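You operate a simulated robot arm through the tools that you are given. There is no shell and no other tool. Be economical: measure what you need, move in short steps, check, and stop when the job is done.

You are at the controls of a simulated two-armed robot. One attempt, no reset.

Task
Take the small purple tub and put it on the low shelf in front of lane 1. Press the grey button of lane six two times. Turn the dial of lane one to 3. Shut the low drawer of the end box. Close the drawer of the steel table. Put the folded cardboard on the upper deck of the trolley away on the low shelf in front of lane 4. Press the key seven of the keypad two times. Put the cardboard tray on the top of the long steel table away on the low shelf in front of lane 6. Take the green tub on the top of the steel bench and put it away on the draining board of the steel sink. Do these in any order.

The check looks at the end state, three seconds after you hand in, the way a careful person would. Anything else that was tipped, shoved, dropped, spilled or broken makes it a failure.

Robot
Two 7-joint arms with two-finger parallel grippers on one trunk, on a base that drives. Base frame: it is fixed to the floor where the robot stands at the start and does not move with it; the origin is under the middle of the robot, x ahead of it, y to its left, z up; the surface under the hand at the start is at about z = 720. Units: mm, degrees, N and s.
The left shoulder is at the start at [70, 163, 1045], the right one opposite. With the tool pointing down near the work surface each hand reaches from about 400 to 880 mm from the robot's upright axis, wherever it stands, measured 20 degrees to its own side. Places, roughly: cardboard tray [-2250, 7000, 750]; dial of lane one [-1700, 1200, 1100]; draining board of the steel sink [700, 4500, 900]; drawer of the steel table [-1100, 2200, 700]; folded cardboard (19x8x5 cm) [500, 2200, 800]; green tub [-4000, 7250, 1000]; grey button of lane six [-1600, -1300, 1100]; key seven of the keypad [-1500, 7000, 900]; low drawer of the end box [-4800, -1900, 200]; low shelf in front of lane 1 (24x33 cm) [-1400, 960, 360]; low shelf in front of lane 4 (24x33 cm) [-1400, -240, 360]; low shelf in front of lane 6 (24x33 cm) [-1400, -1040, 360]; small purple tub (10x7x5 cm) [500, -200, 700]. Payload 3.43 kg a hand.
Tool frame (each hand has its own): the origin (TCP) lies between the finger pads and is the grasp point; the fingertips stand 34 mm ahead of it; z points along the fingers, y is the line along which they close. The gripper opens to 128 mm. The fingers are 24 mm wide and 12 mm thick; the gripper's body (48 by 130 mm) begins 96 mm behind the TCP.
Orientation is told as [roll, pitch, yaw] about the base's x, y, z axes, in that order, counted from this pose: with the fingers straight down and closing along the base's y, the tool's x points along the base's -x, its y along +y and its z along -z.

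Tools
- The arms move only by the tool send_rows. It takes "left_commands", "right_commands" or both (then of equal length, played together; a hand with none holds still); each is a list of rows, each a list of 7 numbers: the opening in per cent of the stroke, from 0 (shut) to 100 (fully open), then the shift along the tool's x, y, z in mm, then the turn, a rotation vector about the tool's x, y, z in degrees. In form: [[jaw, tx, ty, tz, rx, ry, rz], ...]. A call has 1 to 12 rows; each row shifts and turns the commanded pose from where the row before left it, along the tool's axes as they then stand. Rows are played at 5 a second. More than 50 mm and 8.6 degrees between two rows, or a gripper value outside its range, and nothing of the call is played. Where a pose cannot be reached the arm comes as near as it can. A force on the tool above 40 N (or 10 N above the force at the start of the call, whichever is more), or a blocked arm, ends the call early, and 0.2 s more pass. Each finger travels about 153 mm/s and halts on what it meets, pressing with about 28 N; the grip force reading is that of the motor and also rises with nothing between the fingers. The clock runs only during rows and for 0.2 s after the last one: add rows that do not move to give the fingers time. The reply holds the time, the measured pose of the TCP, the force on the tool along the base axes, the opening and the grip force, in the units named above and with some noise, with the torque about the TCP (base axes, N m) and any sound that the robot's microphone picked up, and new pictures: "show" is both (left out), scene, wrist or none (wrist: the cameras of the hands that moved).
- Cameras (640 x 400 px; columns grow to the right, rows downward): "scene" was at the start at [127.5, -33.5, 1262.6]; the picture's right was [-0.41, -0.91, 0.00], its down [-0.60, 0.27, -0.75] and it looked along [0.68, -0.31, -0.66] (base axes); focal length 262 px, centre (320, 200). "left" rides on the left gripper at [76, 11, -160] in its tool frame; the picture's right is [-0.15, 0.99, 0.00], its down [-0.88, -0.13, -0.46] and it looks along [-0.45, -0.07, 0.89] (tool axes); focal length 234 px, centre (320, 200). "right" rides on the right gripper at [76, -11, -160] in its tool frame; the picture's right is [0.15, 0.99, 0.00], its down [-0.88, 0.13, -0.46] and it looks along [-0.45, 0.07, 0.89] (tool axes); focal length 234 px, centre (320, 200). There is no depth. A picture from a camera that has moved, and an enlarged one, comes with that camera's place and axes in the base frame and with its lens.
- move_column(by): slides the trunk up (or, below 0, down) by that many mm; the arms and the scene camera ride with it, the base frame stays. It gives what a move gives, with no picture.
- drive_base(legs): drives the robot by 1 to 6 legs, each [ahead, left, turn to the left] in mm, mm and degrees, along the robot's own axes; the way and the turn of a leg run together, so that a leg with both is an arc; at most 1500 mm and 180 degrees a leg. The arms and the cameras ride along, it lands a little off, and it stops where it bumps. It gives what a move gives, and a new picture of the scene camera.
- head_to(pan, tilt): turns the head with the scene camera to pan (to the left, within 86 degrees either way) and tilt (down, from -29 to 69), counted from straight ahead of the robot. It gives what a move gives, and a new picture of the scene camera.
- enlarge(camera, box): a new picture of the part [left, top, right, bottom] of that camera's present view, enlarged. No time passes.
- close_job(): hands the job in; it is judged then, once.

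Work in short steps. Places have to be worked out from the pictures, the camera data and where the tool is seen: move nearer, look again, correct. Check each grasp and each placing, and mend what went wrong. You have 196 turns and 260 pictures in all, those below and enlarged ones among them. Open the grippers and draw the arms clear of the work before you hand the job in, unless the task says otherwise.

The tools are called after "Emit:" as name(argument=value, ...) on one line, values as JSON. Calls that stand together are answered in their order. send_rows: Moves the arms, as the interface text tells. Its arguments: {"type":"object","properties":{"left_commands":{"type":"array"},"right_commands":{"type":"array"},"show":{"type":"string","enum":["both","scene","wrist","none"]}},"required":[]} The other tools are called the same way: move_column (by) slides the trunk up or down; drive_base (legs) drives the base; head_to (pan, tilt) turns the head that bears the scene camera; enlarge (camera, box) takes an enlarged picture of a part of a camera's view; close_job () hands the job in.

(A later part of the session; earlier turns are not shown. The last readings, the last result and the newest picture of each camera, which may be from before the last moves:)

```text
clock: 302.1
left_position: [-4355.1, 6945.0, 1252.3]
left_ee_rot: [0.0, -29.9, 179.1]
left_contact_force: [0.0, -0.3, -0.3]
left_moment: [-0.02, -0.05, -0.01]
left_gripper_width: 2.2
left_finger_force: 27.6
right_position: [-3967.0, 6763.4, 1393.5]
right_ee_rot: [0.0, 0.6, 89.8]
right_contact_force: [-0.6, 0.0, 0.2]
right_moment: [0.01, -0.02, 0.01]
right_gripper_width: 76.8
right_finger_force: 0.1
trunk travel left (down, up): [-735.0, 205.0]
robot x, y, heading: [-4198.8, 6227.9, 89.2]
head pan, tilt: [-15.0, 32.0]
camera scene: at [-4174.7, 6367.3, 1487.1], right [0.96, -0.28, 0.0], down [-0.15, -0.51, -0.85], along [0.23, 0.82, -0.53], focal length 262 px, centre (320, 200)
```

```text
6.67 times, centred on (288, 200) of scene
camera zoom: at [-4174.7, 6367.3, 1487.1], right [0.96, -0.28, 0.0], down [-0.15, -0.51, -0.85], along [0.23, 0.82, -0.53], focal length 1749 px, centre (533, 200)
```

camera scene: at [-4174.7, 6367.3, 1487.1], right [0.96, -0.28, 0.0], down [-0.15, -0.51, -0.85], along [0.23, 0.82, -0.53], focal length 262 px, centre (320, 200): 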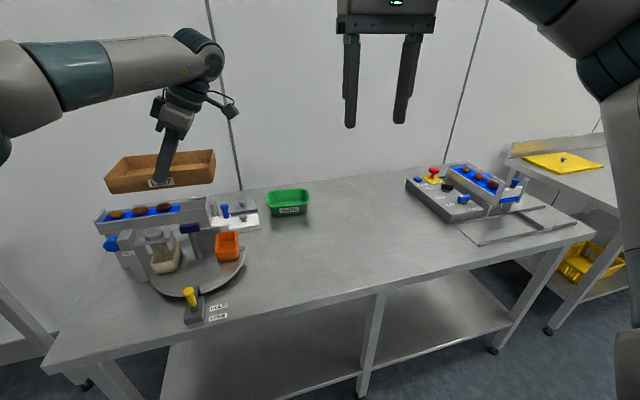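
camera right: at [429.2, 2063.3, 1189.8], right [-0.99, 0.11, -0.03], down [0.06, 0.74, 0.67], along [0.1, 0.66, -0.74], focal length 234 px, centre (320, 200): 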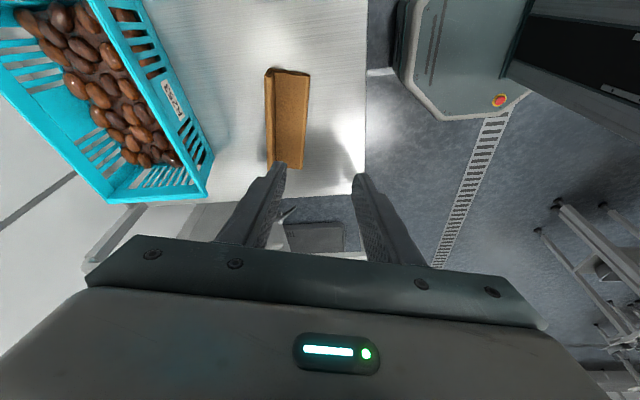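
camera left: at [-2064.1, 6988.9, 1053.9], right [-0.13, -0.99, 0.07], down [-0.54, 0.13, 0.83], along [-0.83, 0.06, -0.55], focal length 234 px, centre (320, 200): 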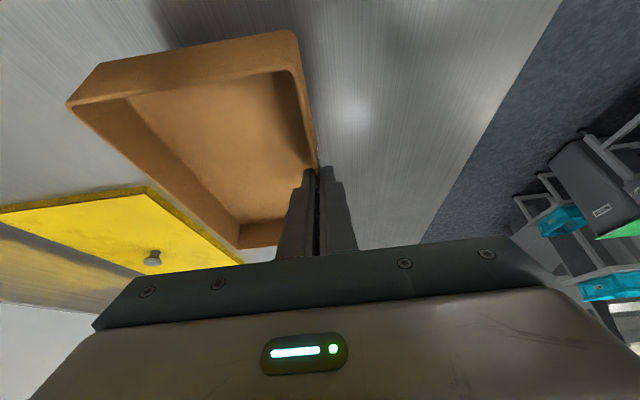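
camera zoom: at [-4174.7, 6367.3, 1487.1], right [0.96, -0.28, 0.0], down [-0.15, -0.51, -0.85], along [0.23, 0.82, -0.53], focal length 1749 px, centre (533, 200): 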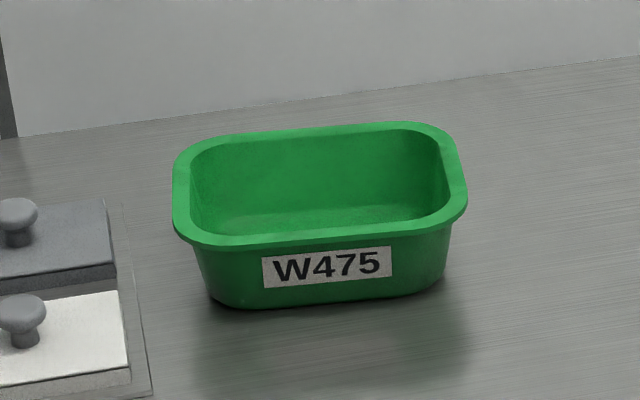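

I rotate the right hand by −90° (as it did with the first tub), raise the left a bit, and move ahead 130 mm.

Emit:
send_rows(right_commands=[[100, 0, 0, 10, 0, 0, 8.2], [100, 0, 0, 10, 0, 0, 8.2], [100, 0, 0, 10, 0, 0, 8.2], [100, 0, 0, 10, 0, 0, 8.2], [100, 0, 0, 10, 0, 0, 8.2], [100, 0, 0, 10, 0, 0, 8.2], [100, 0, 0, 10, 0, 0, 8.2], [100, 0, 0, 10, 0, 0, 8.2], [100, 0, 0, 10, 0, 0, 8.2], [100, 0, 0, 10, 0, 0, 8.2], [100, 0, 0, 10, 0, 0, 8]], left_commands=[[0, -5, 0, -8.7, 0, 0, 0], [0, -5, 0, -8.7, 0, 0, 0], [0, -5, 0, -8.7, 0, 0, 0], [0, -5, 0, -8.7, 0, 0, 0], [0, -5, 0, -8.7, 0, 0, 0], [0, -5, 0, -8.7, 0, 0, 0], [0, 0, 0, 0, 0, 0, 0], [0, 0, 0, 0, 0, 0, 0], [0, 0, 0, 0, 0, 0, 0], [0, 0, 0, 0, 0, 0, 0], [0, 0, 0, 0, 0, 0, 0]], show="none")

Emit:
drive_base(legs=[[150, 0, 1]])

Emit:
send_rows(right_commands=[[100, 0, 30, 25, 0, 0, 0], [100, 0, 30, 25, 0, 0, 0], [100, 0, 30, 25, 0, 0, 0], [100, 0, 30, 25, 0, 0, 0]])

```text
clock: 304.5
left_position: [-4353.1, 6946.3, 1312.8]
left_ee_rot: [0.0, -29.9, 179.0]
left_contact_force: [0.5, -0.4, -0.6]
left_moment: [-0.01, -0.04, 0.0]
left_gripper_width: 1.9
left_finger_force: 28.2
right_position: [-3968.8, 6760.6, 1283.5]
right_ee_rot: [-0.7, 0.0, -0.3]
right_contact_force: [0.1, 0.2, 0.6]
right_moment: [0.0, -0.01, -0.01]
right_gripper_width: 128.2
right_finger_force: 0.1
trunk travel left (down, up): [-735.0, 205.0]
robot x, y, heading: [-4201.3, 6230.4, 88.9]
head pan, tilt: [-15.0, 32.0]
```

```text
clock: 305.9
left_position: [-4364.5, 7090.2, 1314.1]
left_ee_rot: [-0.2, -29.9, -179.9]
left_contact_force: [0.5, 0.9, 0.0]
left_moment: [-0.01, 0.0, -0.01]
left_gripper_width: 1.9
left_finger_force: 27.8
right_position: [-3974.1, 6911.8, 1285.2]
right_ee_rot: [-0.3, -0.2, 0.8]
right_contact_force: [0.1, -0.6, 0.3]
right_moment: [0.09, -0.03, -0.01]
right_gripper_width: 127.8
right_finger_force: 0.1
trunk travel left (down, up): [-735.0, 205.0]
robot x, y, heading: [-4200.6, 6376.1, 89.7]
head pan, tilt: [-15.0, 32.0]
camera scene: at [-4175.4, 6514.3, 1487.4], right [0.97, -0.26, 0.0], down [-0.14, -0.51, -0.85], along [0.22, 0.82, -0.53], focal length 262 px, centre (320, 200)
```

scene: 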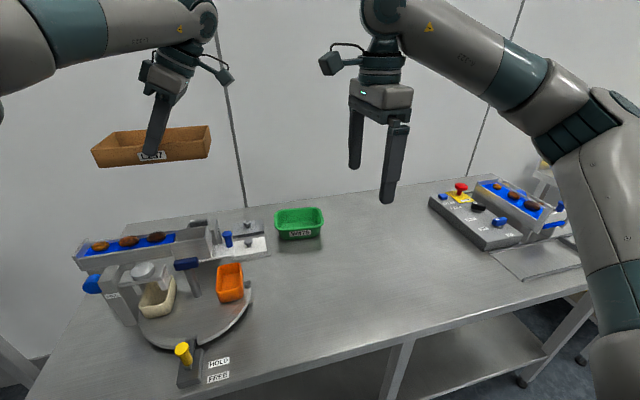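

```text
clock: 306.9
left_position: [-4363.7, 7094.0, 1312.9]
left_ee_rot: [0.0, -29.9, 180.0]
left_contact_force: [0.3, -0.6, -0.1]
left_moment: [-0.03, -0.03, 0.0]
left_gripper_width: 2.0
left_finger_force: 28.1
right_position: [-3974.1, 7032.2, 1181.9]
right_ee_rot: [-0.6, -0.1, 0.7]
right_contact_force: [0.6, 0.3, -0.7]
right_moment: [-0.01, 0.01, -0.02]
right_gripper_width: 128.0
right_finger_force: 0.0
trunk travel left (down, up): [-735.0, 205.0]
robot x, y, heading: [-4198.3, 6377.0, 89.9]
head pan, tilt: [-15.0, 32.0]
camera scene: at [-4175.4, 6518.2, 1486.9], right [0.97, -0.26, 0.0], down [-0.14, -0.51, -0.85], along [0.22, 0.82, -0.53], focal length 262 px, centre (320, 200)
camera right: at [-4050.9, 7022.1, 1340.8], right [-0.16, 0.99, -0.01], down [0.88, 0.15, 0.46], along [0.45, 0.06, -0.89], focal length 234 px, centre (320, 200)
```

scene: 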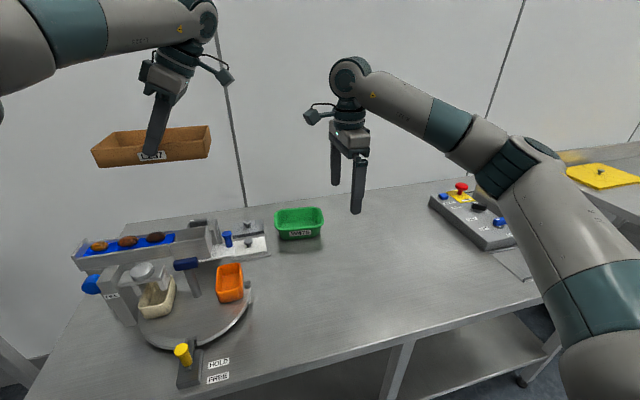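
right: 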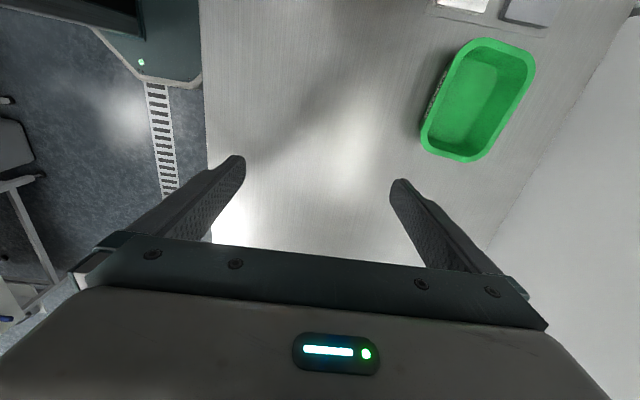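

Tub rim centre is (−4058,7254,959), near wall at y≈7205. I drive 40 mm closer and bring the right hand over the near wall.

Emit:
drive_base(legs=[[40, 0, 0]])

Emit:
send_rows(right_commands=[[80, 20, 33, 20, 0, 0, 0], [60, 20, 33, 20, 0, 0, 0], [50, 21, 33, 20, 0, 0, 0], [50, 21, 33, 20, 0, 0, 0], [50, 0, 0, 40, 0, 0, 0], [50, 0, 0, 30, 0, 0, 0], [50, 0, 0, 0, 0, 0, 0]])

```text
clock: 307.8
left_position: [-4363.7, 7123.9, 1318.5]
left_ee_rot: [-0.5, -30.0, -179.9]
left_contact_force: [0.6, -0.1, -0.2]
left_moment: [0.04, -0.05, -0.03]
left_gripper_width: 1.9
left_finger_force: 28.0
right_position: [-3974.9, 7063.4, 1187.3]
right_ee_rot: [-0.2, -0.1, 0.8]
right_contact_force: [0.7, -1.2, -0.2]
right_moment: [0.07, 0.01, -0.01]
right_gripper_width: 127.9
right_finger_force: 0.1
trunk travel left (down, up): [-735.0, 205.0]
robot x, y, heading: [-4202.7, 6415.0, 89.9]
head pan, tilt: [-15.0, 32.0]
camera scene: at [-4175.3, 6547.7, 1488.1], right [0.97, -0.26, 0.0], down [-0.14, -0.51, -0.85], along [0.22, 0.82, -0.53], focal length 262 px, centre (320, 200)
```

scene: 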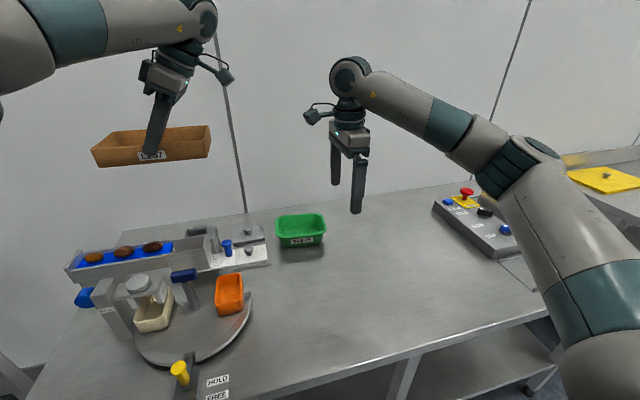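

```text
clock: 309.4
left_position: [-4364.0, 7131.1, 1314.5]
left_ee_rot: [-0.1, -29.8, 179.9]
left_contact_force: [0.3, 0.2, -0.1]
left_moment: [0.02, -0.02, -0.02]
left_gripper_width: 2.0
left_finger_force: 28.4
right_position: [-4060.1, 7200.9, 1033.4]
right_ee_rot: [-0.4, -0.1, 0.8]
right_contact_force: [-0.5, 0.5, 0.5]
right_moment: [0.03, 0.01, -0.04]
right_gripper_width: 63.9
right_finger_force: 0.0
trunk travel left (down, up): [-735.0, 205.0]
robot x, y, heading: [-4198.2, 6415.1, 89.9]
head pan, tilt: [-15.0, 32.0]
camera scene: at [-4176.4, 6555.2, 1487.1], right [0.97, -0.26, 0.0], down [-0.14, -0.51, -0.85], along [0.22, 0.82, -0.53], focal length 262 px, centre (320, 200)
camera right: at [-4135.9, 7189.2, 1192.0], right [-0.16, 0.99, -0.01], down [0.88, 0.15, 0.46], along [0.45, 0.07, -0.89], focal length 234 px, centre (320, 200)
```

scene: 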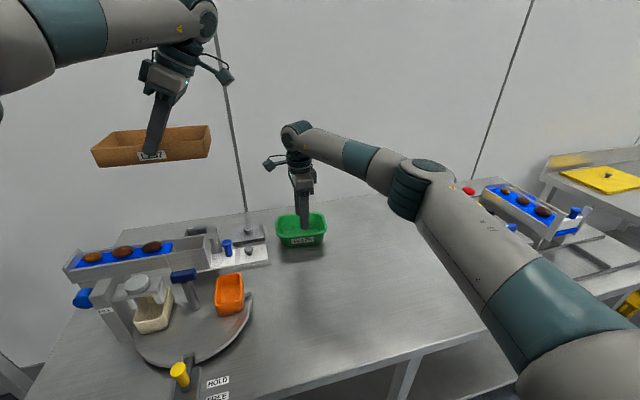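
right: 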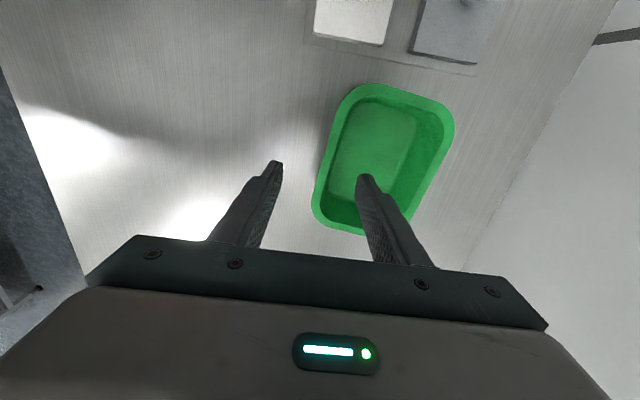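

The tub is rotated by about −6°. I align the yaw, shift 8 mm forward, descend 70 mm, and close on the near wall.

Emit:
send_rows(right_commands=[[50, 0, 8, 10, 0, 0, 6], [50, 0, 0, 25, 0, 0, 0], [50, 0, 0, 25, 0, 0, 0], [50, 0, 0, 10, 0, 0, 0], [50, 0, 0, 0, 0, 0, 0]], show="wrist")

```text
clock: 310.6
left_position: [-4363.8, 7130.7, 1314.3]
left_ee_rot: [-0.1, -29.9, 179.9]
left_contact_force: [-0.4, 0.2, -0.5]
left_moment: [-0.02, 0.02, -0.02]
left_gripper_width: 2.0
left_finger_force: 28.4
right_position: [-4058.4, 7206.2, 961.0]
right_ee_rot: [-0.5, -0.1, -5.2]
right_contact_force: [0.2, -0.2, 0.0]
right_moment: [-0.01, -0.03, -0.02]
right_gripper_width: 63.8
right_finger_force: 0.0
trunk travel left (down, up): [-735.0, 205.0]
robot x, y, heading: [-4197.7, 6415.2, 90.2]
head pan, tilt: [-15.0, 32.0]
camera right: at [-4134.8, 7203.0, 1120.5], right [-0.06, 1.0, -0.01], down [0.89, 0.05, 0.46], along [0.46, 0.02, -0.89], focal length 234 px, centre (320, 200)
```

right: 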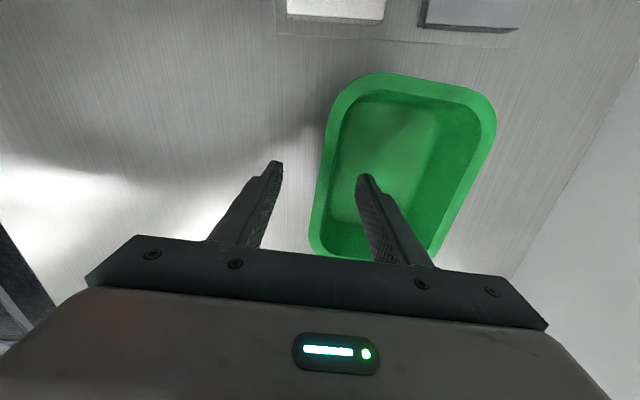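

Wall between the fingers, well aligned. I close and lift.

Emit:
send_rows(right_commands=[[20, 0, 0, 0, 0, 0, 0], [0, 0, 0, 0, 0, 0, 0], [0, 0, 0, 0, 0, 0, 0], [0, 0, 0, -10, 0, 0, 0], [0, 0, 0, -20, 0, 0, 0], [0, 0, 0, -25, 0, 0, 0], [0, 0, 0, 0, 0, 0, 0]])

```text
clock: 312.2
left_position: [-4362.9, 7131.7, 1313.3]
left_ee_rot: [-0.1, -29.9, 179.9]
left_contact_force: [0.1, -0.4, -0.7]
left_moment: [-0.04, -0.01, 0.01]
left_gripper_width: 2.0
left_finger_force: 27.8
right_position: [-4060.2, 7209.2, 1016.0]
right_ee_rot: [-0.5, -0.1, -5.2]
right_contact_force: [0.1, 0.5, -0.5]
right_moment: [-0.05, 0.01, 0.01]
right_gripper_width: 3.1
right_finger_force: 27.8
trunk travel left (down, up): [-735.0, 205.0]
robot x, y, heading: [-4198.3, 6415.9, 89.8]
head pan, tilt: [-15.0, 32.0]
camera scene: at [-4174.9, 6556.1, 1486.9], right [0.97, -0.26, 0.0], down [-0.14, -0.51, -0.85], along [0.22, 0.82, -0.53], focal length 262 px, centre (320, 200)
camera right: at [-4136.9, 7206.6, 1175.0], right [-0.06, 1.0, -0.01], down [0.89, 0.05, 0.46], along [0.46, 0.02, -0.89], focal length 234 px, centre (320, 200)
```

scene: 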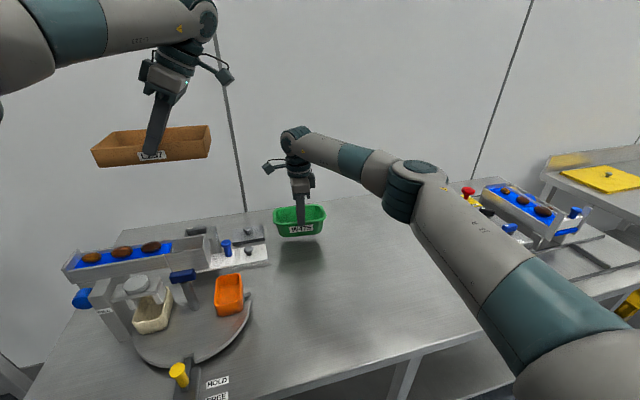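
right: 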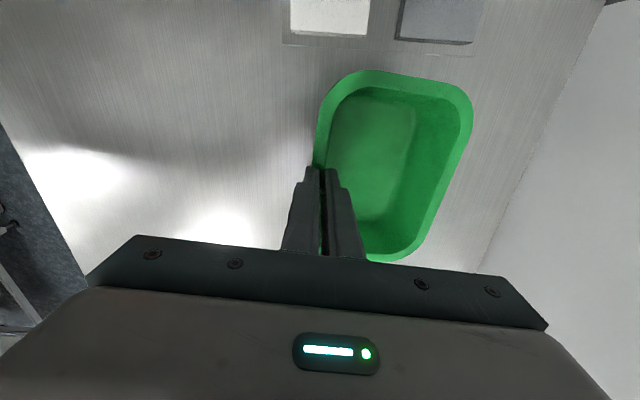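

Tub held. I raise and pull in the right hand, then back away from the bench.

Emit:
send_rows(right_commands=[[0, 0, 0, -45, 0, 0, 0], [0, 0, 0, -45, 0, 0, 0], [0, 0, 0, -45, 0, 0, 0], [0, 0, 0, -45, 0, 0, 0], [0, -30, -30, 0, 0, 0, 0], [0, -30, -30, 0, 0, 0, 0], [0, -30, -30, 0, 0, 0, 0], [0, 0, -40, 0, 0, 0, 0], [0, 0, -40, 0, 0, 0, 0]], show="none")

Emit:
drive_base(legs=[[-900, 0, 0], [0, 0, -90]])

Emit:
head_to(pan=-80, tilt=12)

```text
clock: 314.2
left_position: [-4362.1, 7130.8, 1314.8]
left_ee_rot: [-0.1, -30.0, 179.9]
left_contact_force: [-0.3, -0.3, -0.3]
left_moment: [0.0, -0.01, -0.01]
left_gripper_width: 1.9
left_finger_force: 28.1
right_position: [-3984.4, 7028.1, 1202.0]
right_ee_rot: [-0.4, -0.1, -5.2]
right_contact_force: [-0.2, -0.4, -1.6]
right_moment: [-0.03, 0.02, 0.02]
right_gripper_width: 3.1
right_finger_force: 28.2
trunk travel left (down, up): [-735.0, 205.0]
robot x, y, heading: [-4197.0, 6419.4, 90.1]
head pan, tilt: [-15.0, 32.0]
```

```text
clock: 318.4
left_position: [-4339.4, 6335.5, 1307.4]
left_ee_rot: [0.5, -29.9, 173.7]
left_contact_force: [0.5, 0.1, -0.4]
left_moment: [-0.06, 0.08, 0.04]
left_gripper_width: 2.2
left_finger_force: 28.1
right_position: [-3973.2, 6192.7, 1197.9]
right_ee_rot: [-1.0, -0.1, -11.4]
right_contact_force: [0.5, 0.5, -0.5]
right_moment: [-0.13, 0.04, -0.01]
right_gripper_width: 3.4
right_finger_force: 27.7
trunk travel left (down, up): [-735.0, 205.0]
robot x, y, heading: [-4251.9, 5599.3, 83.9]
head pan, tilt: [-15.0, 32.0]
stopped in leg 1: the robot was blocked; the commanded pose is now the measured one
camera scene: at [-4211.9, 5742.8, 1485.9], right [0.93, -0.36, 0.0], down [-0.19, -0.5, -0.84], along [0.3, 0.79, -0.54], focal length 262 px, centre (320, 200)
```

scene: 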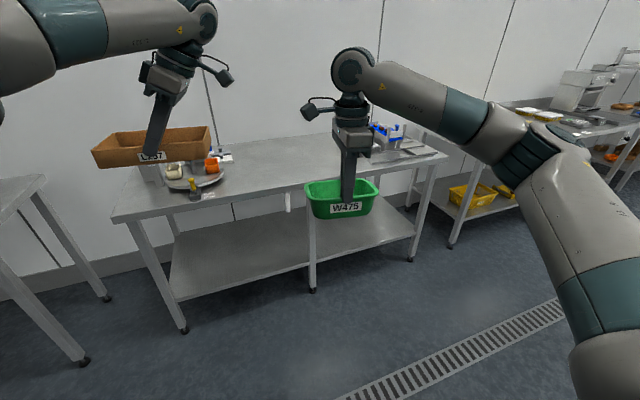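

```text
clock: 319.8
left_position: [-4341.1, 6326.0, 1313.0]
left_ee_rot: [0.0, -30.0, 173.8]
left_contact_force: [0.1, -0.2, -0.4]
left_moment: [-0.02, 0.01, -0.01]
left_gripper_width: 1.9
left_finger_force: 28.6
right_position: [-3975.7, 6184.5, 1200.7]
right_ee_rot: [-0.4, -0.1, -11.2]
right_contact_force: [-0.2, -0.6, -1.1]
right_moment: [-0.03, 0.04, 0.02]
right_gripper_width: 3.3
right_finger_force: 28.0
trunk travel left (down, up): [-735.0, 205.0]
robot x, y, heading: [-4249.8, 5596.9, 84.0]
head pan, tilt: [-80.0, 12.0]
camera scene: at [-4153.7, 5655.4, 1519.4], right [0.07, -1.0, 0.0], down [-0.21, -0.01, -0.98], along [0.98, 0.07, -0.21], focal length 262 px, centre (320, 200)
```

scene: 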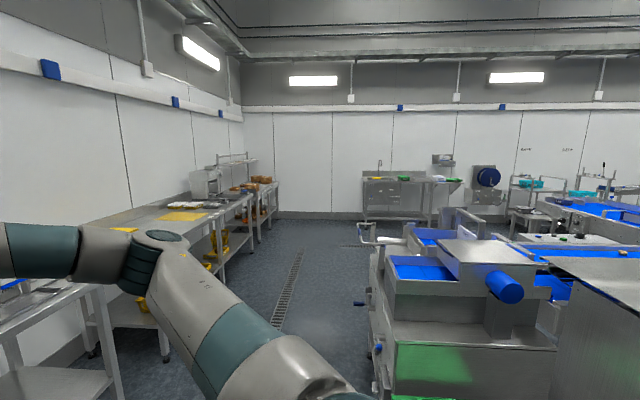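

I bumped the machine behind me lightly. I go forward 250, square up, and then strafe right along the aisle instead of turning here.

Emit:
drive_base(legs=[[280, 0, 6]])

Emit:
head_to(pan=-86, tilt=35)

```text
clock: 321.7
left_position: [-4409.9, 6594.3, 1314.0]
left_ee_rot: [-0.1, -29.9, -179.5]
left_contact_force: [-1.1, 0.4, -0.1]
left_moment: [0.0, -0.03, 0.0]
left_gripper_width: 1.7
left_finger_force: 28.0
right_position: [-4029.6, 6495.2, 1201.7]
right_ee_rot: [-0.5, -0.2, -4.8]
right_contact_force: [0.3, 0.6, -1.1]
right_moment: [-0.05, -0.04, -0.03]
right_gripper_width: 3.4
right_finger_force: 28.1
trunk travel left (down, up): [-735.0, 205.0]
robot x, y, heading: [-4237.2, 5880.5, 90.4]
head pan, tilt: [-80.0, 12.0]
camera scene: at [-4146.2, 5949.0, 1519.4], right [0.18, -0.98, 0.0], down [-0.2, -0.04, -0.98], along [0.96, 0.18, -0.21], focal length 262 px, centre (320, 200)
```

scene: 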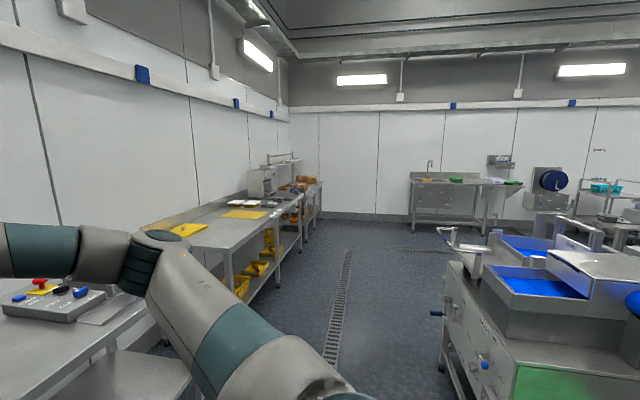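

```text
clock: 322.6
left_position: [-4410.1, 6595.6, 1312.0]
left_ee_rot: [0.0, -29.9, -179.5]
left_contact_force: [0.0, 0.3, -0.8]
left_moment: [-0.02, 0.0, 0.01]
left_gripper_width: 1.8
left_finger_force: 28.0
right_position: [-4029.3, 6496.6, 1200.9]
right_ee_rot: [-0.6, 0.0, -4.7]
right_contact_force: [0.0, 0.1, -1.8]
right_moment: [-0.04, 0.03, -0.01]
right_gripper_width: 3.5
right_finger_force: 27.7
trunk travel left (down, up): [-735.0, 205.0]
robot x, y, heading: [-4240.2, 5881.1, 90.4]
head pan, tilt: [-85.9, 35.0]
camera scene: at [-4150.1, 5940.8, 1482.4], right [0.08, -1.0, 0.0], down [-0.57, -0.05, -0.82], along [0.82, 0.06, -0.57], focal length 262 px, centre (320, 200)
```

scene: 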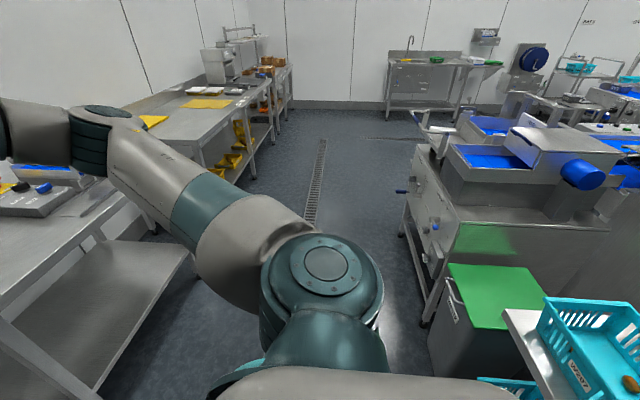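

A handle of the machine sticks out to y≈5660, so I go to y≈6130 and strafe right along the benches.

Emit:
drive_base(legs=[[240, 0, -0.4], [0, -1300, 0]])

Emit:
drive_base(legs=[[0, -900, 0]])

```text
clock: 330.5
left_position: [-3105.9, 6840.1, 1313.6]
left_ee_rot: [0.0, -29.8, -179.4]
left_contact_force: [0.0, 0.1, 0.1]
left_moment: [-0.03, -0.01, 0.0]
left_gripper_width: 2.0
left_finger_force: 28.3
right_position: [-2725.8, 6742.5, 1200.0]
right_ee_rot: [-0.7, -0.2, -4.6]
right_contact_force: [0.2, 0.3, -1.2]
right_moment: [-0.04, -0.03, 0.03]
right_gripper_width: 3.2
right_finger_force: 27.8
trunk travel left (down, up): [-735.0, 205.0]
robot x, y, heading: [-2931.4, 6125.2, 90.5]
head pan, tilt: [-85.9, 35.0]
camera scene: at [-2844.9, 6186.2, 1482.4], right [0.08, -1.0, 0.0], down [-0.57, -0.05, -0.82], along [0.82, 0.07, -0.57], focal length 262 px, centre (320, 200)
```

scene: 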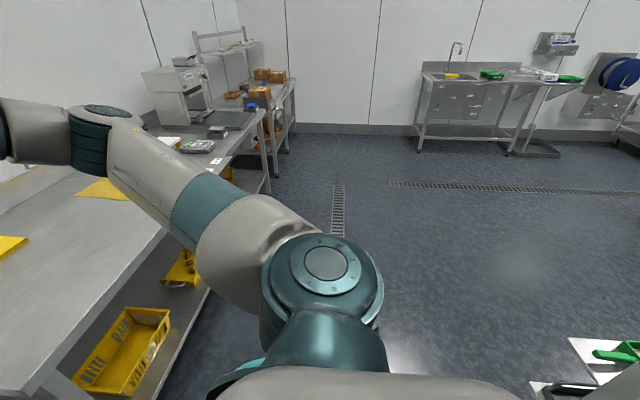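

```text
clock: 335.2
left_position: [-2239.6, 6852.8, 1312.4]
left_ee_rot: [0.0, -29.8, -178.5]
left_contact_force: [-0.8, 0.1, -1.0]
left_moment: [-0.03, -0.03, -0.01]
left_gripper_width: 1.9
left_finger_force: 27.6
right_position: [-1857.8, 6759.4, 1200.3]
right_ee_rot: [-0.5, -0.2, -3.6]
right_contact_force: [-1.3, 0.9, -0.7]
right_moment: [-0.05, 0.02, -0.05]
right_gripper_width: 3.2
right_finger_force: 28.2
trunk travel left (down, up): [-735.0, 205.0]
robot x, y, heading: [-2053.7, 6138.2, 91.0]
head pan, tilt: [-85.9, 35.0]
camera scene: at [-1968.0, 6202.5, 1482.4], right [0.1, -1.0, 0.0], down [-0.57, -0.06, -0.82], along [0.82, 0.08, -0.57], focal length 262 px, centre (320, 200)
```

scene: 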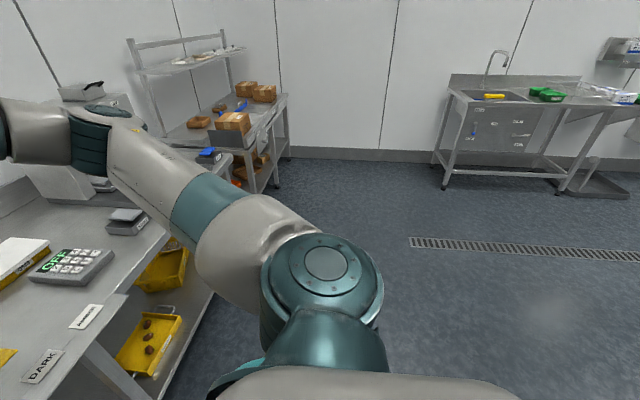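

The sink bench is visible at right. I move diagonally back-right and turn to face +x.

Emit:
drive_base(legs=[[-500, -800, 0], [0, 0, -91]])

Emit:
head_to(pan=-25, tilt=18)

```text
clock: 343.9
left_position: [-547.0, 5837.5, 1312.7]
left_ee_rot: [0.0, -29.9, 89.8]
left_contact_force: [-0.4, 0.6, 0.2]
left_moment: [0.0, 0.02, -0.01]
left_gripper_width: 1.9
left_finger_force: 27.9
right_position: [-650.8, 5458.3, 1200.6]
right_ee_rot: [-0.5, -0.2, -95.5]
right_contact_force: [-0.3, -0.3, -0.6]
right_moment: [-0.01, 0.03, -0.01]
right_gripper_width: 3.0
right_finger_force: 28.0
trunk travel left (down, up): [-735.0, 205.0]
robot x, y, heading: [-1262.1, 5674.4, -0.3]
head pan, tilt: [-85.9, 35.0]
camera scene: at [-1204.8, 5588.0, 1482.4], right [-1.0, -0.06, 0.0], down [-0.04, 0.57, -0.82], along [0.05, -0.82, -0.57], focal length 262 px, centre (320, 200)
```

scene: 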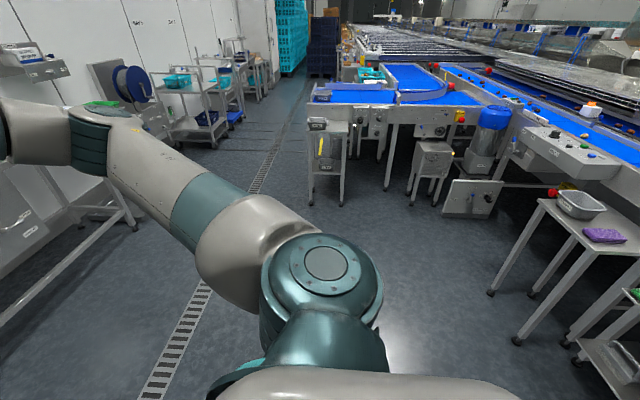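

```text
clock: 345.2
left_position: [-546.3, 5837.3, 1312.7]
left_ee_rot: [0.0, -29.9, 89.9]
left_contact_force: [-0.2, 0.9, -0.4]
left_moment: [0.0, 0.05, 0.0]
left_gripper_width: 1.7
left_finger_force: 27.8
right_position: [-651.4, 5457.0, 1200.9]
right_ee_rot: [-0.6, -0.1, -95.4]
right_contact_force: [0.3, 0.2, -1.5]
right_moment: [-0.02, 0.06, 0.0]
right_gripper_width: 3.4
right_finger_force: 27.6
trunk travel left (down, up): [-735.0, 205.0]
robot x, y, heading: [-1260.8, 5679.9, -0.2]
head pan, tilt: [-25.0, 18.0]
camera scene: at [-1126.2, 5635.6, 1509.4], right [-0.43, -0.9, 0.0], down [-0.28, 0.13, -0.95], along [0.86, -0.41, -0.31], focal length 262 px, centre (320, 200)
```

scene: 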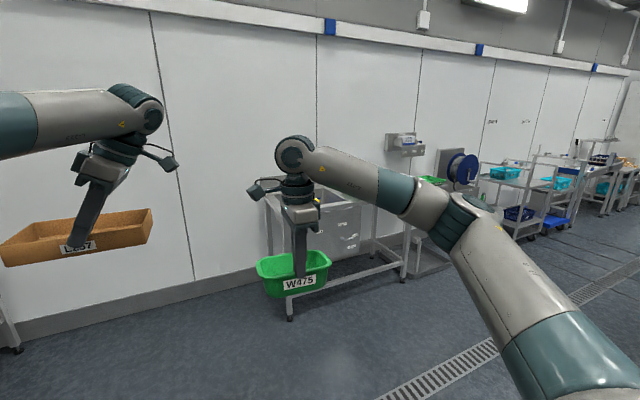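

I drive to face the sink bench.

Emit:
drive_base(legs=[[750, -900, 0]])

Emit:
head_to(pan=0, tilt=22)

```text
clock: 351.2
left_position: [186.6, 4893.0, 1311.4]
left_ee_rot: [0.1, -29.9, 88.4]
left_contact_force: [0.8, 0.1, -1.0]
left_moment: [0.01, 0.03, 0.0]
left_gripper_width: 1.9
left_finger_force: 27.5
right_position: [74.5, 4517.3, 1200.5]
right_ee_rot: [-0.5, -0.1, -96.7]
right_contact_force: [-0.1, 0.1, -1.5]
right_moment: [-0.02, 0.07, 0.0]
right_gripper_width: 3.6
right_finger_force: 27.9
trunk travel left (down, up): [-735.0, 205.0]
robot x, y, heading: [-533.1, 4748.3, -1.6]
head pan, tilt: [-25.0, 18.0]
camera scene: at [-397.0, 4704.1, 1509.5], right [-0.45, -0.89, 0.0], down [-0.28, 0.14, -0.95], along [0.85, -0.43, -0.31], focal length 262 px, centre (320, 200)
```

scene: 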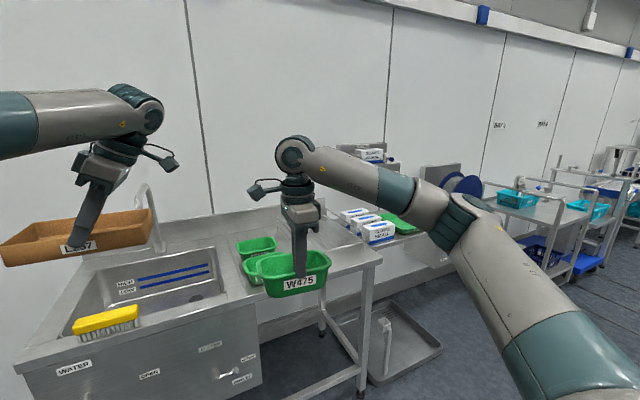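

```text
clock: 352.1
left_position: [187.2, 4892.4, 1312.2]
left_ee_rot: [0.0, -29.9, 88.5]
left_contact_force: [-0.9, -0.4, -1.1]
left_moment: [-0.02, 0.03, -0.01]
left_gripper_width: 2.0
left_finger_force: 27.7
right_position: [75.4, 4515.5, 1200.3]
right_ee_rot: [-0.6, 0.0, -96.6]
right_contact_force: [0.1, -0.5, -0.2]
right_moment: [0.01, 0.07, -0.05]
right_gripper_width: 3.1
right_finger_force: 27.7
trunk travel left (down, up): [-735.0, 205.0]
robot x, y, heading: [-528.8, 4746.0, -1.8]
head pan, tilt: [0.0, 22.0]
camera scene: at [-387.5, 4743.0, 1503.0], right [-0.03, -1.0, 0.0], down [-0.37, 0.01, -0.93], along [0.93, -0.03, -0.37], focal length 262 px, centre (320, 200)
```

scene: 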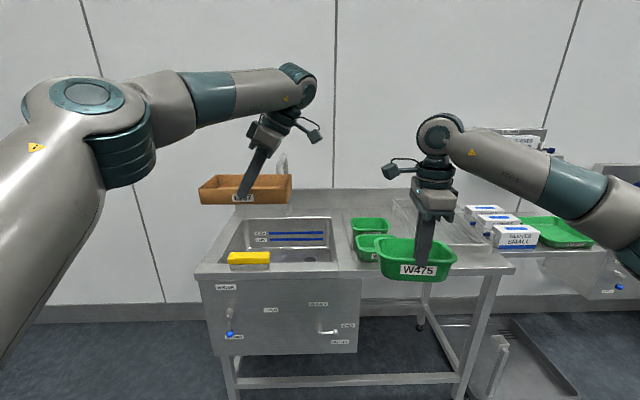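

Emit:
enlarge(camera="scene", box=[330, 180, 530, 305])

```text
3.20 times, centred on (430, 242) of scene
camera zoom: at [-387.5, 4743.0, 1503.0], right [-0.03, -1.0, 0.0], down [-0.37, 0.01, -0.93], along [0.93, -0.03, -0.37], focal length 839 px, centre (-32, 64)
```

zoom: 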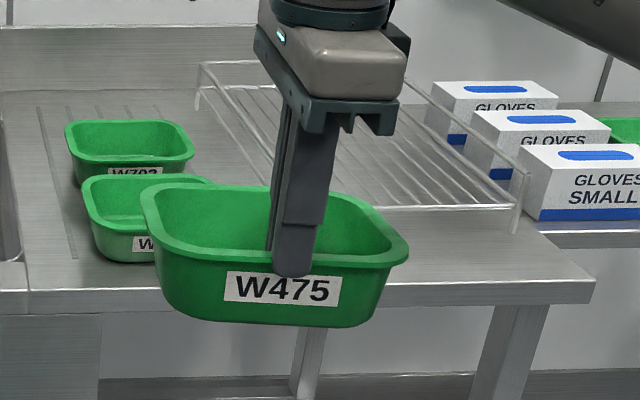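

The board's free area is behind the two tubs (x 750–985, y 4320–4620), left of the wire rack. I pull the left hand (tray) back and up to stay clear of the tap.

Emit:
send_rows(left_commands=[[0, -5, 30, -8.7, 0, 0, 0], [0, -5, 30, -8.7, 0, 0, 0], [0, -5, 30, -8.7, 0, 0, 0], [0, -5, 30, -8.7, 0, 0, 0], [0, -5, 30, -8.7, 0, 0, 0], [0, -5, 30, -8.7, 0, 0, 0], [0, -5, 20, -8.7, 0, 0, 0]], show="none")

Emit:
drive_base(legs=[[450, -30, 1.8]])

Emit:
head_to(pan=-15, tilt=35)

```text
clock: 353.7
left_position: [-13.3, 4899.0, 1386.5]
left_ee_rot: [-0.1, -29.7, 88.6]
left_contact_force: [-0.3, -0.2, -0.3]
left_moment: [0.01, 0.02, -0.05]
left_gripper_width: 1.9
left_finger_force: 27.8
right_position: [74.3, 4515.9, 1201.9]
right_ee_rot: [-0.4, -0.1, -96.6]
right_contact_force: [-0.4, -0.3, -1.8]
right_moment: [0.02, 0.07, 0.01]
right_gripper_width: 3.3
right_finger_force: 27.7
trunk travel left (down, up): [-735.0, 205.0]
robot x, y, heading: [-532.4, 4745.7, -1.4]
head pan, tilt: [0.0, 22.0]
```

```text
clock: 356.5
left_position: [437.2, 4872.0, 1385.5]
left_ee_rot: [-0.2, -29.9, 89.7]
left_contact_force: [0.1, 0.5, -0.6]
left_moment: [-0.02, 0.02, -0.01]
left_gripper_width: 1.9
left_finger_force: 27.8
right_position: [531.6, 4491.3, 1201.2]
right_ee_rot: [-0.5, -0.1, -95.5]
right_contact_force: [-0.2, 0.3, -0.9]
right_moment: [0.0, 0.06, 0.02]
right_gripper_width: 3.3
right_finger_force: 28.0
trunk travel left (down, up): [-735.0, 205.0]
robot x, y, heading: [-77.9, 4708.5, -0.3]
head pan, tilt: [0.0, 22.0]
camera scene: at [64.3, 4708.4, 1503.1], right [-0.01, -1.0, 0.0], down [-0.37, 0.0, -0.93], along [0.93, -0.01, -0.37], focal length 262 px, centre (320, 200)
```

scene: 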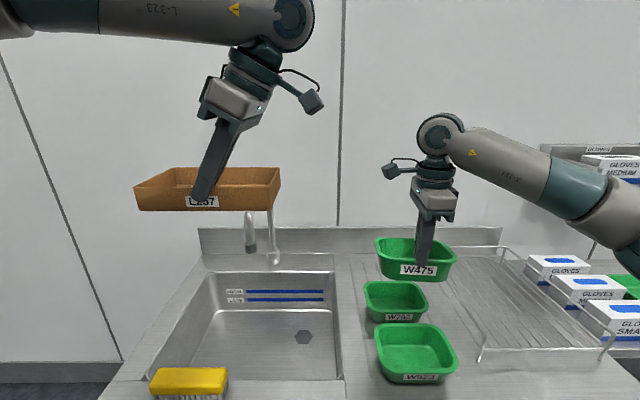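

```text
clock: 357.2
left_position: [438.5, 4871.6, 1383.9]
left_ee_rot: [0.0, -29.9, 89.7]
left_contact_force: [0.4, -0.7, -0.7]
left_moment: [0.0, 0.01, 0.03]
left_gripper_width: 2.0
left_finger_force: 28.0
right_position: [532.7, 4491.3, 1200.3]
right_ee_rot: [-0.5, -0.1, -95.4]
right_contact_force: [0.1, -0.2, -1.1]
right_moment: [0.02, 0.01, -0.01]
right_gripper_width: 3.3
right_finger_force: 28.0
trunk travel left (down, up): [-735.0, 205.0]
robot x, y, heading: [-77.2, 4708.0, -0.3]
head pan, tilt: [-15.0, 35.0]
camera scene: at [58.2, 4685.5, 1482.3], right [-0.26, -0.96, 0.0], down [-0.55, 0.15, -0.82], along [0.79, -0.22, -0.57], focal length 262 px, centre (320, 200)
```

scene: 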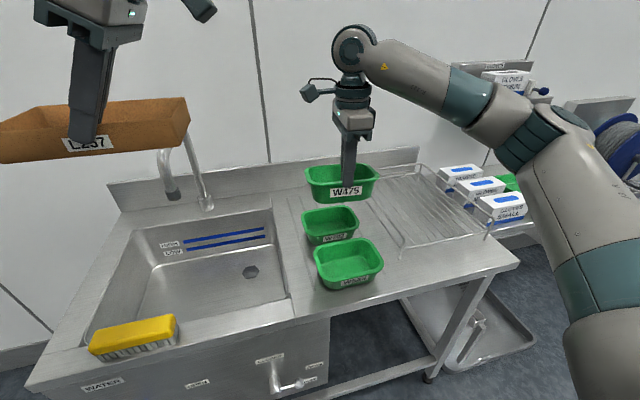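

I drive 120 mm closer, then extend the right hand over the free spot behind the tubs.

Emit:
drive_base(legs=[[120, 0, 0]])

Emit:
send_rows(right_commands=[[0, -1, 41, 0, 0, 0, 0], [0, -1, 41, 0, 0, 0, 0], [0, -1, 41, 0, 0, 0, 0], [0, -2, 41, 0, 0, 0, 0], [0, 0, 0, 40, 0, 0, 0], [0, 0, 0, 40, 0, 0, 0], [0, 0, 0, 40, 0, 0, 0], [0, 0, 0, 0, 0, 0, 0]])

```text
clock: 358.5
left_position: [558.3, 4868.7, 1385.0]
left_ee_rot: [-0.1, -29.8, 89.5]
left_contact_force: [0.0, 0.1, -0.9]
left_moment: [-0.01, 0.0, -0.01]
left_gripper_width: 2.0
left_finger_force: 27.5
right_position: [651.0, 4488.1, 1201.7]
right_ee_rot: [-0.4, -0.2, -95.6]
right_contact_force: [-0.3, -0.5, -0.9]
right_moment: [-0.02, 0.02, 0.01]
right_gripper_width: 3.5
right_finger_force: 28.3
trunk travel left (down, up): [-735.0, 205.0]
robot x, y, heading: [42.8, 4709.4, -0.5]
head pan, tilt: [-15.0, 35.0]
camera scene: at [177.0, 4684.1, 1482.6], right [-0.27, -0.96, 0.0], down [-0.55, 0.15, -0.82], along [0.79, -0.22, -0.57], focal length 262 px, centre (320, 200)
```

scene: 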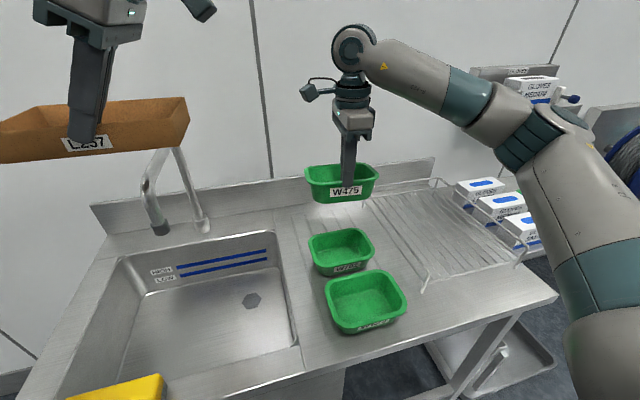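

```text
clock: 360.3
left_position: [558.7, 4868.7, 1385.4]
left_ee_rot: [0.0, -29.8, 89.4]
left_contact_force: [-0.9, -0.9, 0.3]
left_moment: [0.01, 0.05, -0.01]
left_gripper_width: 2.1
left_finger_force: 28.4
right_position: [814.6, 4463.7, 1078.2]
right_ee_rot: [-0.6, -0.2, -95.7]
right_contact_force: [0.0, -0.8, -1.0]
right_moment: [0.03, 0.06, 0.01]
right_gripper_width: 3.2
right_finger_force: 28.0
trunk travel left (down, up): [-735.0, 205.0]
robot x, y, heading: [41.4, 4705.2, -0.7]
head pan, tilt: [-15.0, 35.0]
camera scene: at [178.2, 4683.9, 1482.4], right [-0.27, -0.96, 0.0], down [-0.55, 0.15, -0.82], along [0.79, -0.22, -0.57], focal length 262 px, centre (320, 200)
camera right: at [811.4, 4541.1, 1236.8], right [1.0, 0.05, -0.01], down [0.05, -0.89, 0.46], along [0.01, -0.46, -0.89], focal length 234 px, centre (320, 200)
```

scene: 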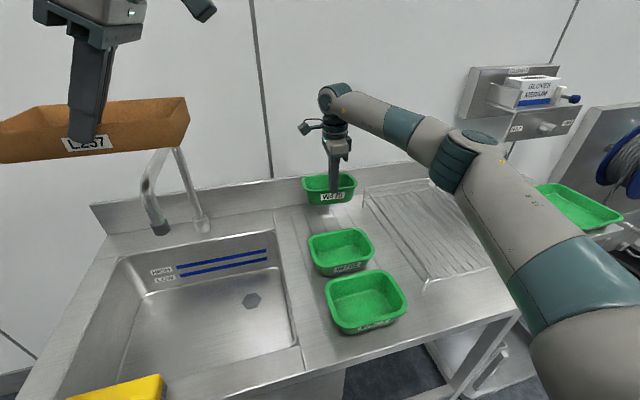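
right: 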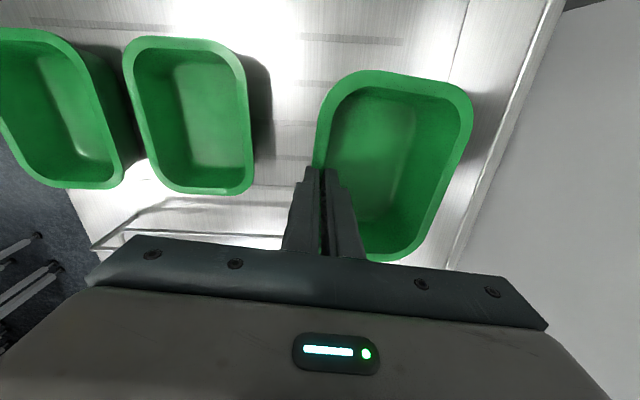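

The spot is clear, with gaps of about 70 mm and 120 mm. I lower to near contact and then in fine steps.

Emit:
send_rows(right_commands=[[0, 0, 0, 35, 0, 0, 0], [0, 0, 0, 35, 0, 0, 0], [0, 0, 0, 25, 0, 0, 0], [0, 0, 0, 8, 0, 0, 0], [0, 0, 0, 4, 0, 0, 0], [0, 0, 0, 3, 0, 0, 0]], show="scene")

Emit:
enlarge(camera="scene", box=[272, 160, 400, 240])

```text
clock: 361.7
left_position: [556.5, 4871.2, 1386.8]
left_ee_rot: [-0.2, -29.9, 89.7]
left_contact_force: [0.3, -0.4, -1.5]
left_moment: [0.0, 0.08, 0.02]
left_gripper_width: 2.0
left_finger_force: 27.9
right_position: [812.1, 4467.4, 974.4]
right_ee_rot: [-0.2, -0.1, -95.8]
right_contact_force: [3.4, -1.5, 29.9]
right_moment: [-0.19, -0.63, -0.31]
right_gripper_width: 6.0
right_finger_force: 28.1
trunk travel left (down, up): [-735.0, 205.0]
robot x, y, heading: [43.3, 4710.0, -0.7]
head pan, tilt: [-15.0, 35.0]
camera scene: at [174.7, 4685.4, 1482.9], right [-0.27, -0.96, 0.0], down [-0.55, 0.15, -0.82], along [0.79, -0.22, -0.57], focal length 262 px, centre (320, 200)
```

scene: 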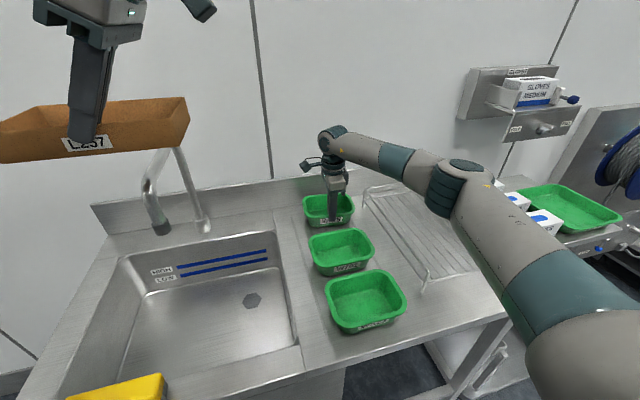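

```text
5.00 times, centred on (336, 200) of scene
camera zoom: at [174.7, 4685.4, 1482.9], right [-0.27, -0.96, 0.0], down [-0.55, 0.15, -0.82], along [0.79, -0.22, -0.57], focal length 1311 px, centre (240, 200)
```

zoom: 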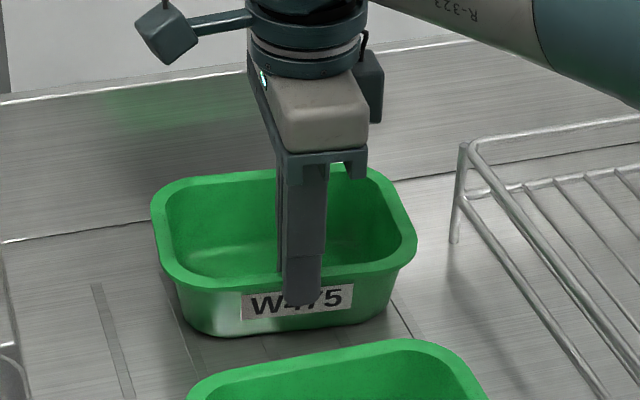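

Firm contact, and the tub is standing flat. I relax 4 mm, open, and rise.

Emit:
send_rows(right_commands=[[0, 0, 0, -4, 0, 0, 0], [15, 0, 0, 0, 0, 0, 0], [30, 0, 0, 0, 0, 0, 0], [30, 0, 0, 0, 0, 0, 0], [30, 0, 0, -20, 0, 0, 0], [30, 0, 0, -40, 0, 0, 0], [30, 0, 0, -40, 0, 0, 0], [30, 0, 0, -40, 0, 0, 0]])

```text
clock: 363.5
left_position: [558.8, 4869.2, 1385.2]
left_ee_rot: [0.0, -29.9, 89.5]
left_contact_force: [-0.3, 0.0, 0.4]
left_moment: [0.01, 0.02, -0.02]
left_gripper_width: 2.0
left_finger_force: 27.8
right_position: [815.4, 4468.1, 1113.8]
right_ee_rot: [-0.5, -0.1, -95.7]
right_contact_force: [0.2, -0.3, 0.2]
right_moment: [0.01, -0.01, 0.04]
right_gripper_width: 38.3
right_finger_force: 0.0
trunk travel left (down, up): [-735.0, 205.0]
robot x, y, heading: [41.5, 4704.8, -0.4]
head pan, tilt: [-15.0, 35.0]
camera scene: at [177.2, 4684.7, 1482.4], right [-0.27, -0.96, 0.0], down [-0.55, 0.15, -0.82], along [0.79, -0.22, -0.57], focal length 262 px, centre (320, 200)
camera right: at [812.2, 4544.1, 1273.1], right [1.0, 0.05, -0.01], down [0.05, -0.89, 0.46], along [0.01, -0.46, -0.89], focal length 234 px, centre (320, 200)
```

scene: 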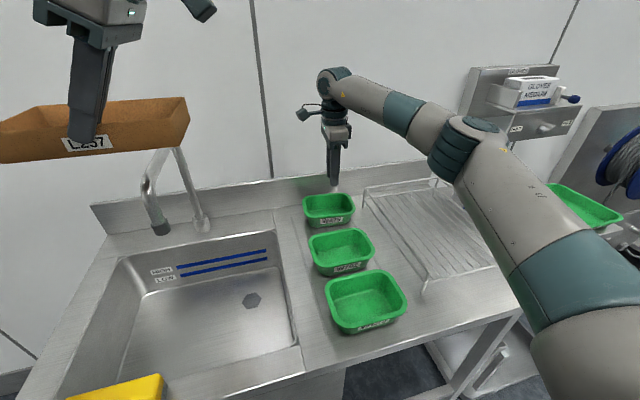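
right: 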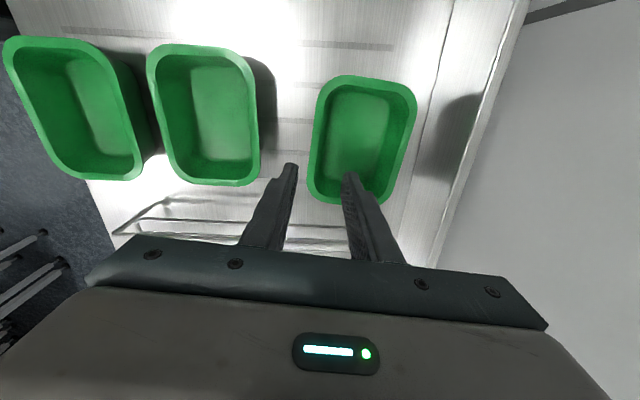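

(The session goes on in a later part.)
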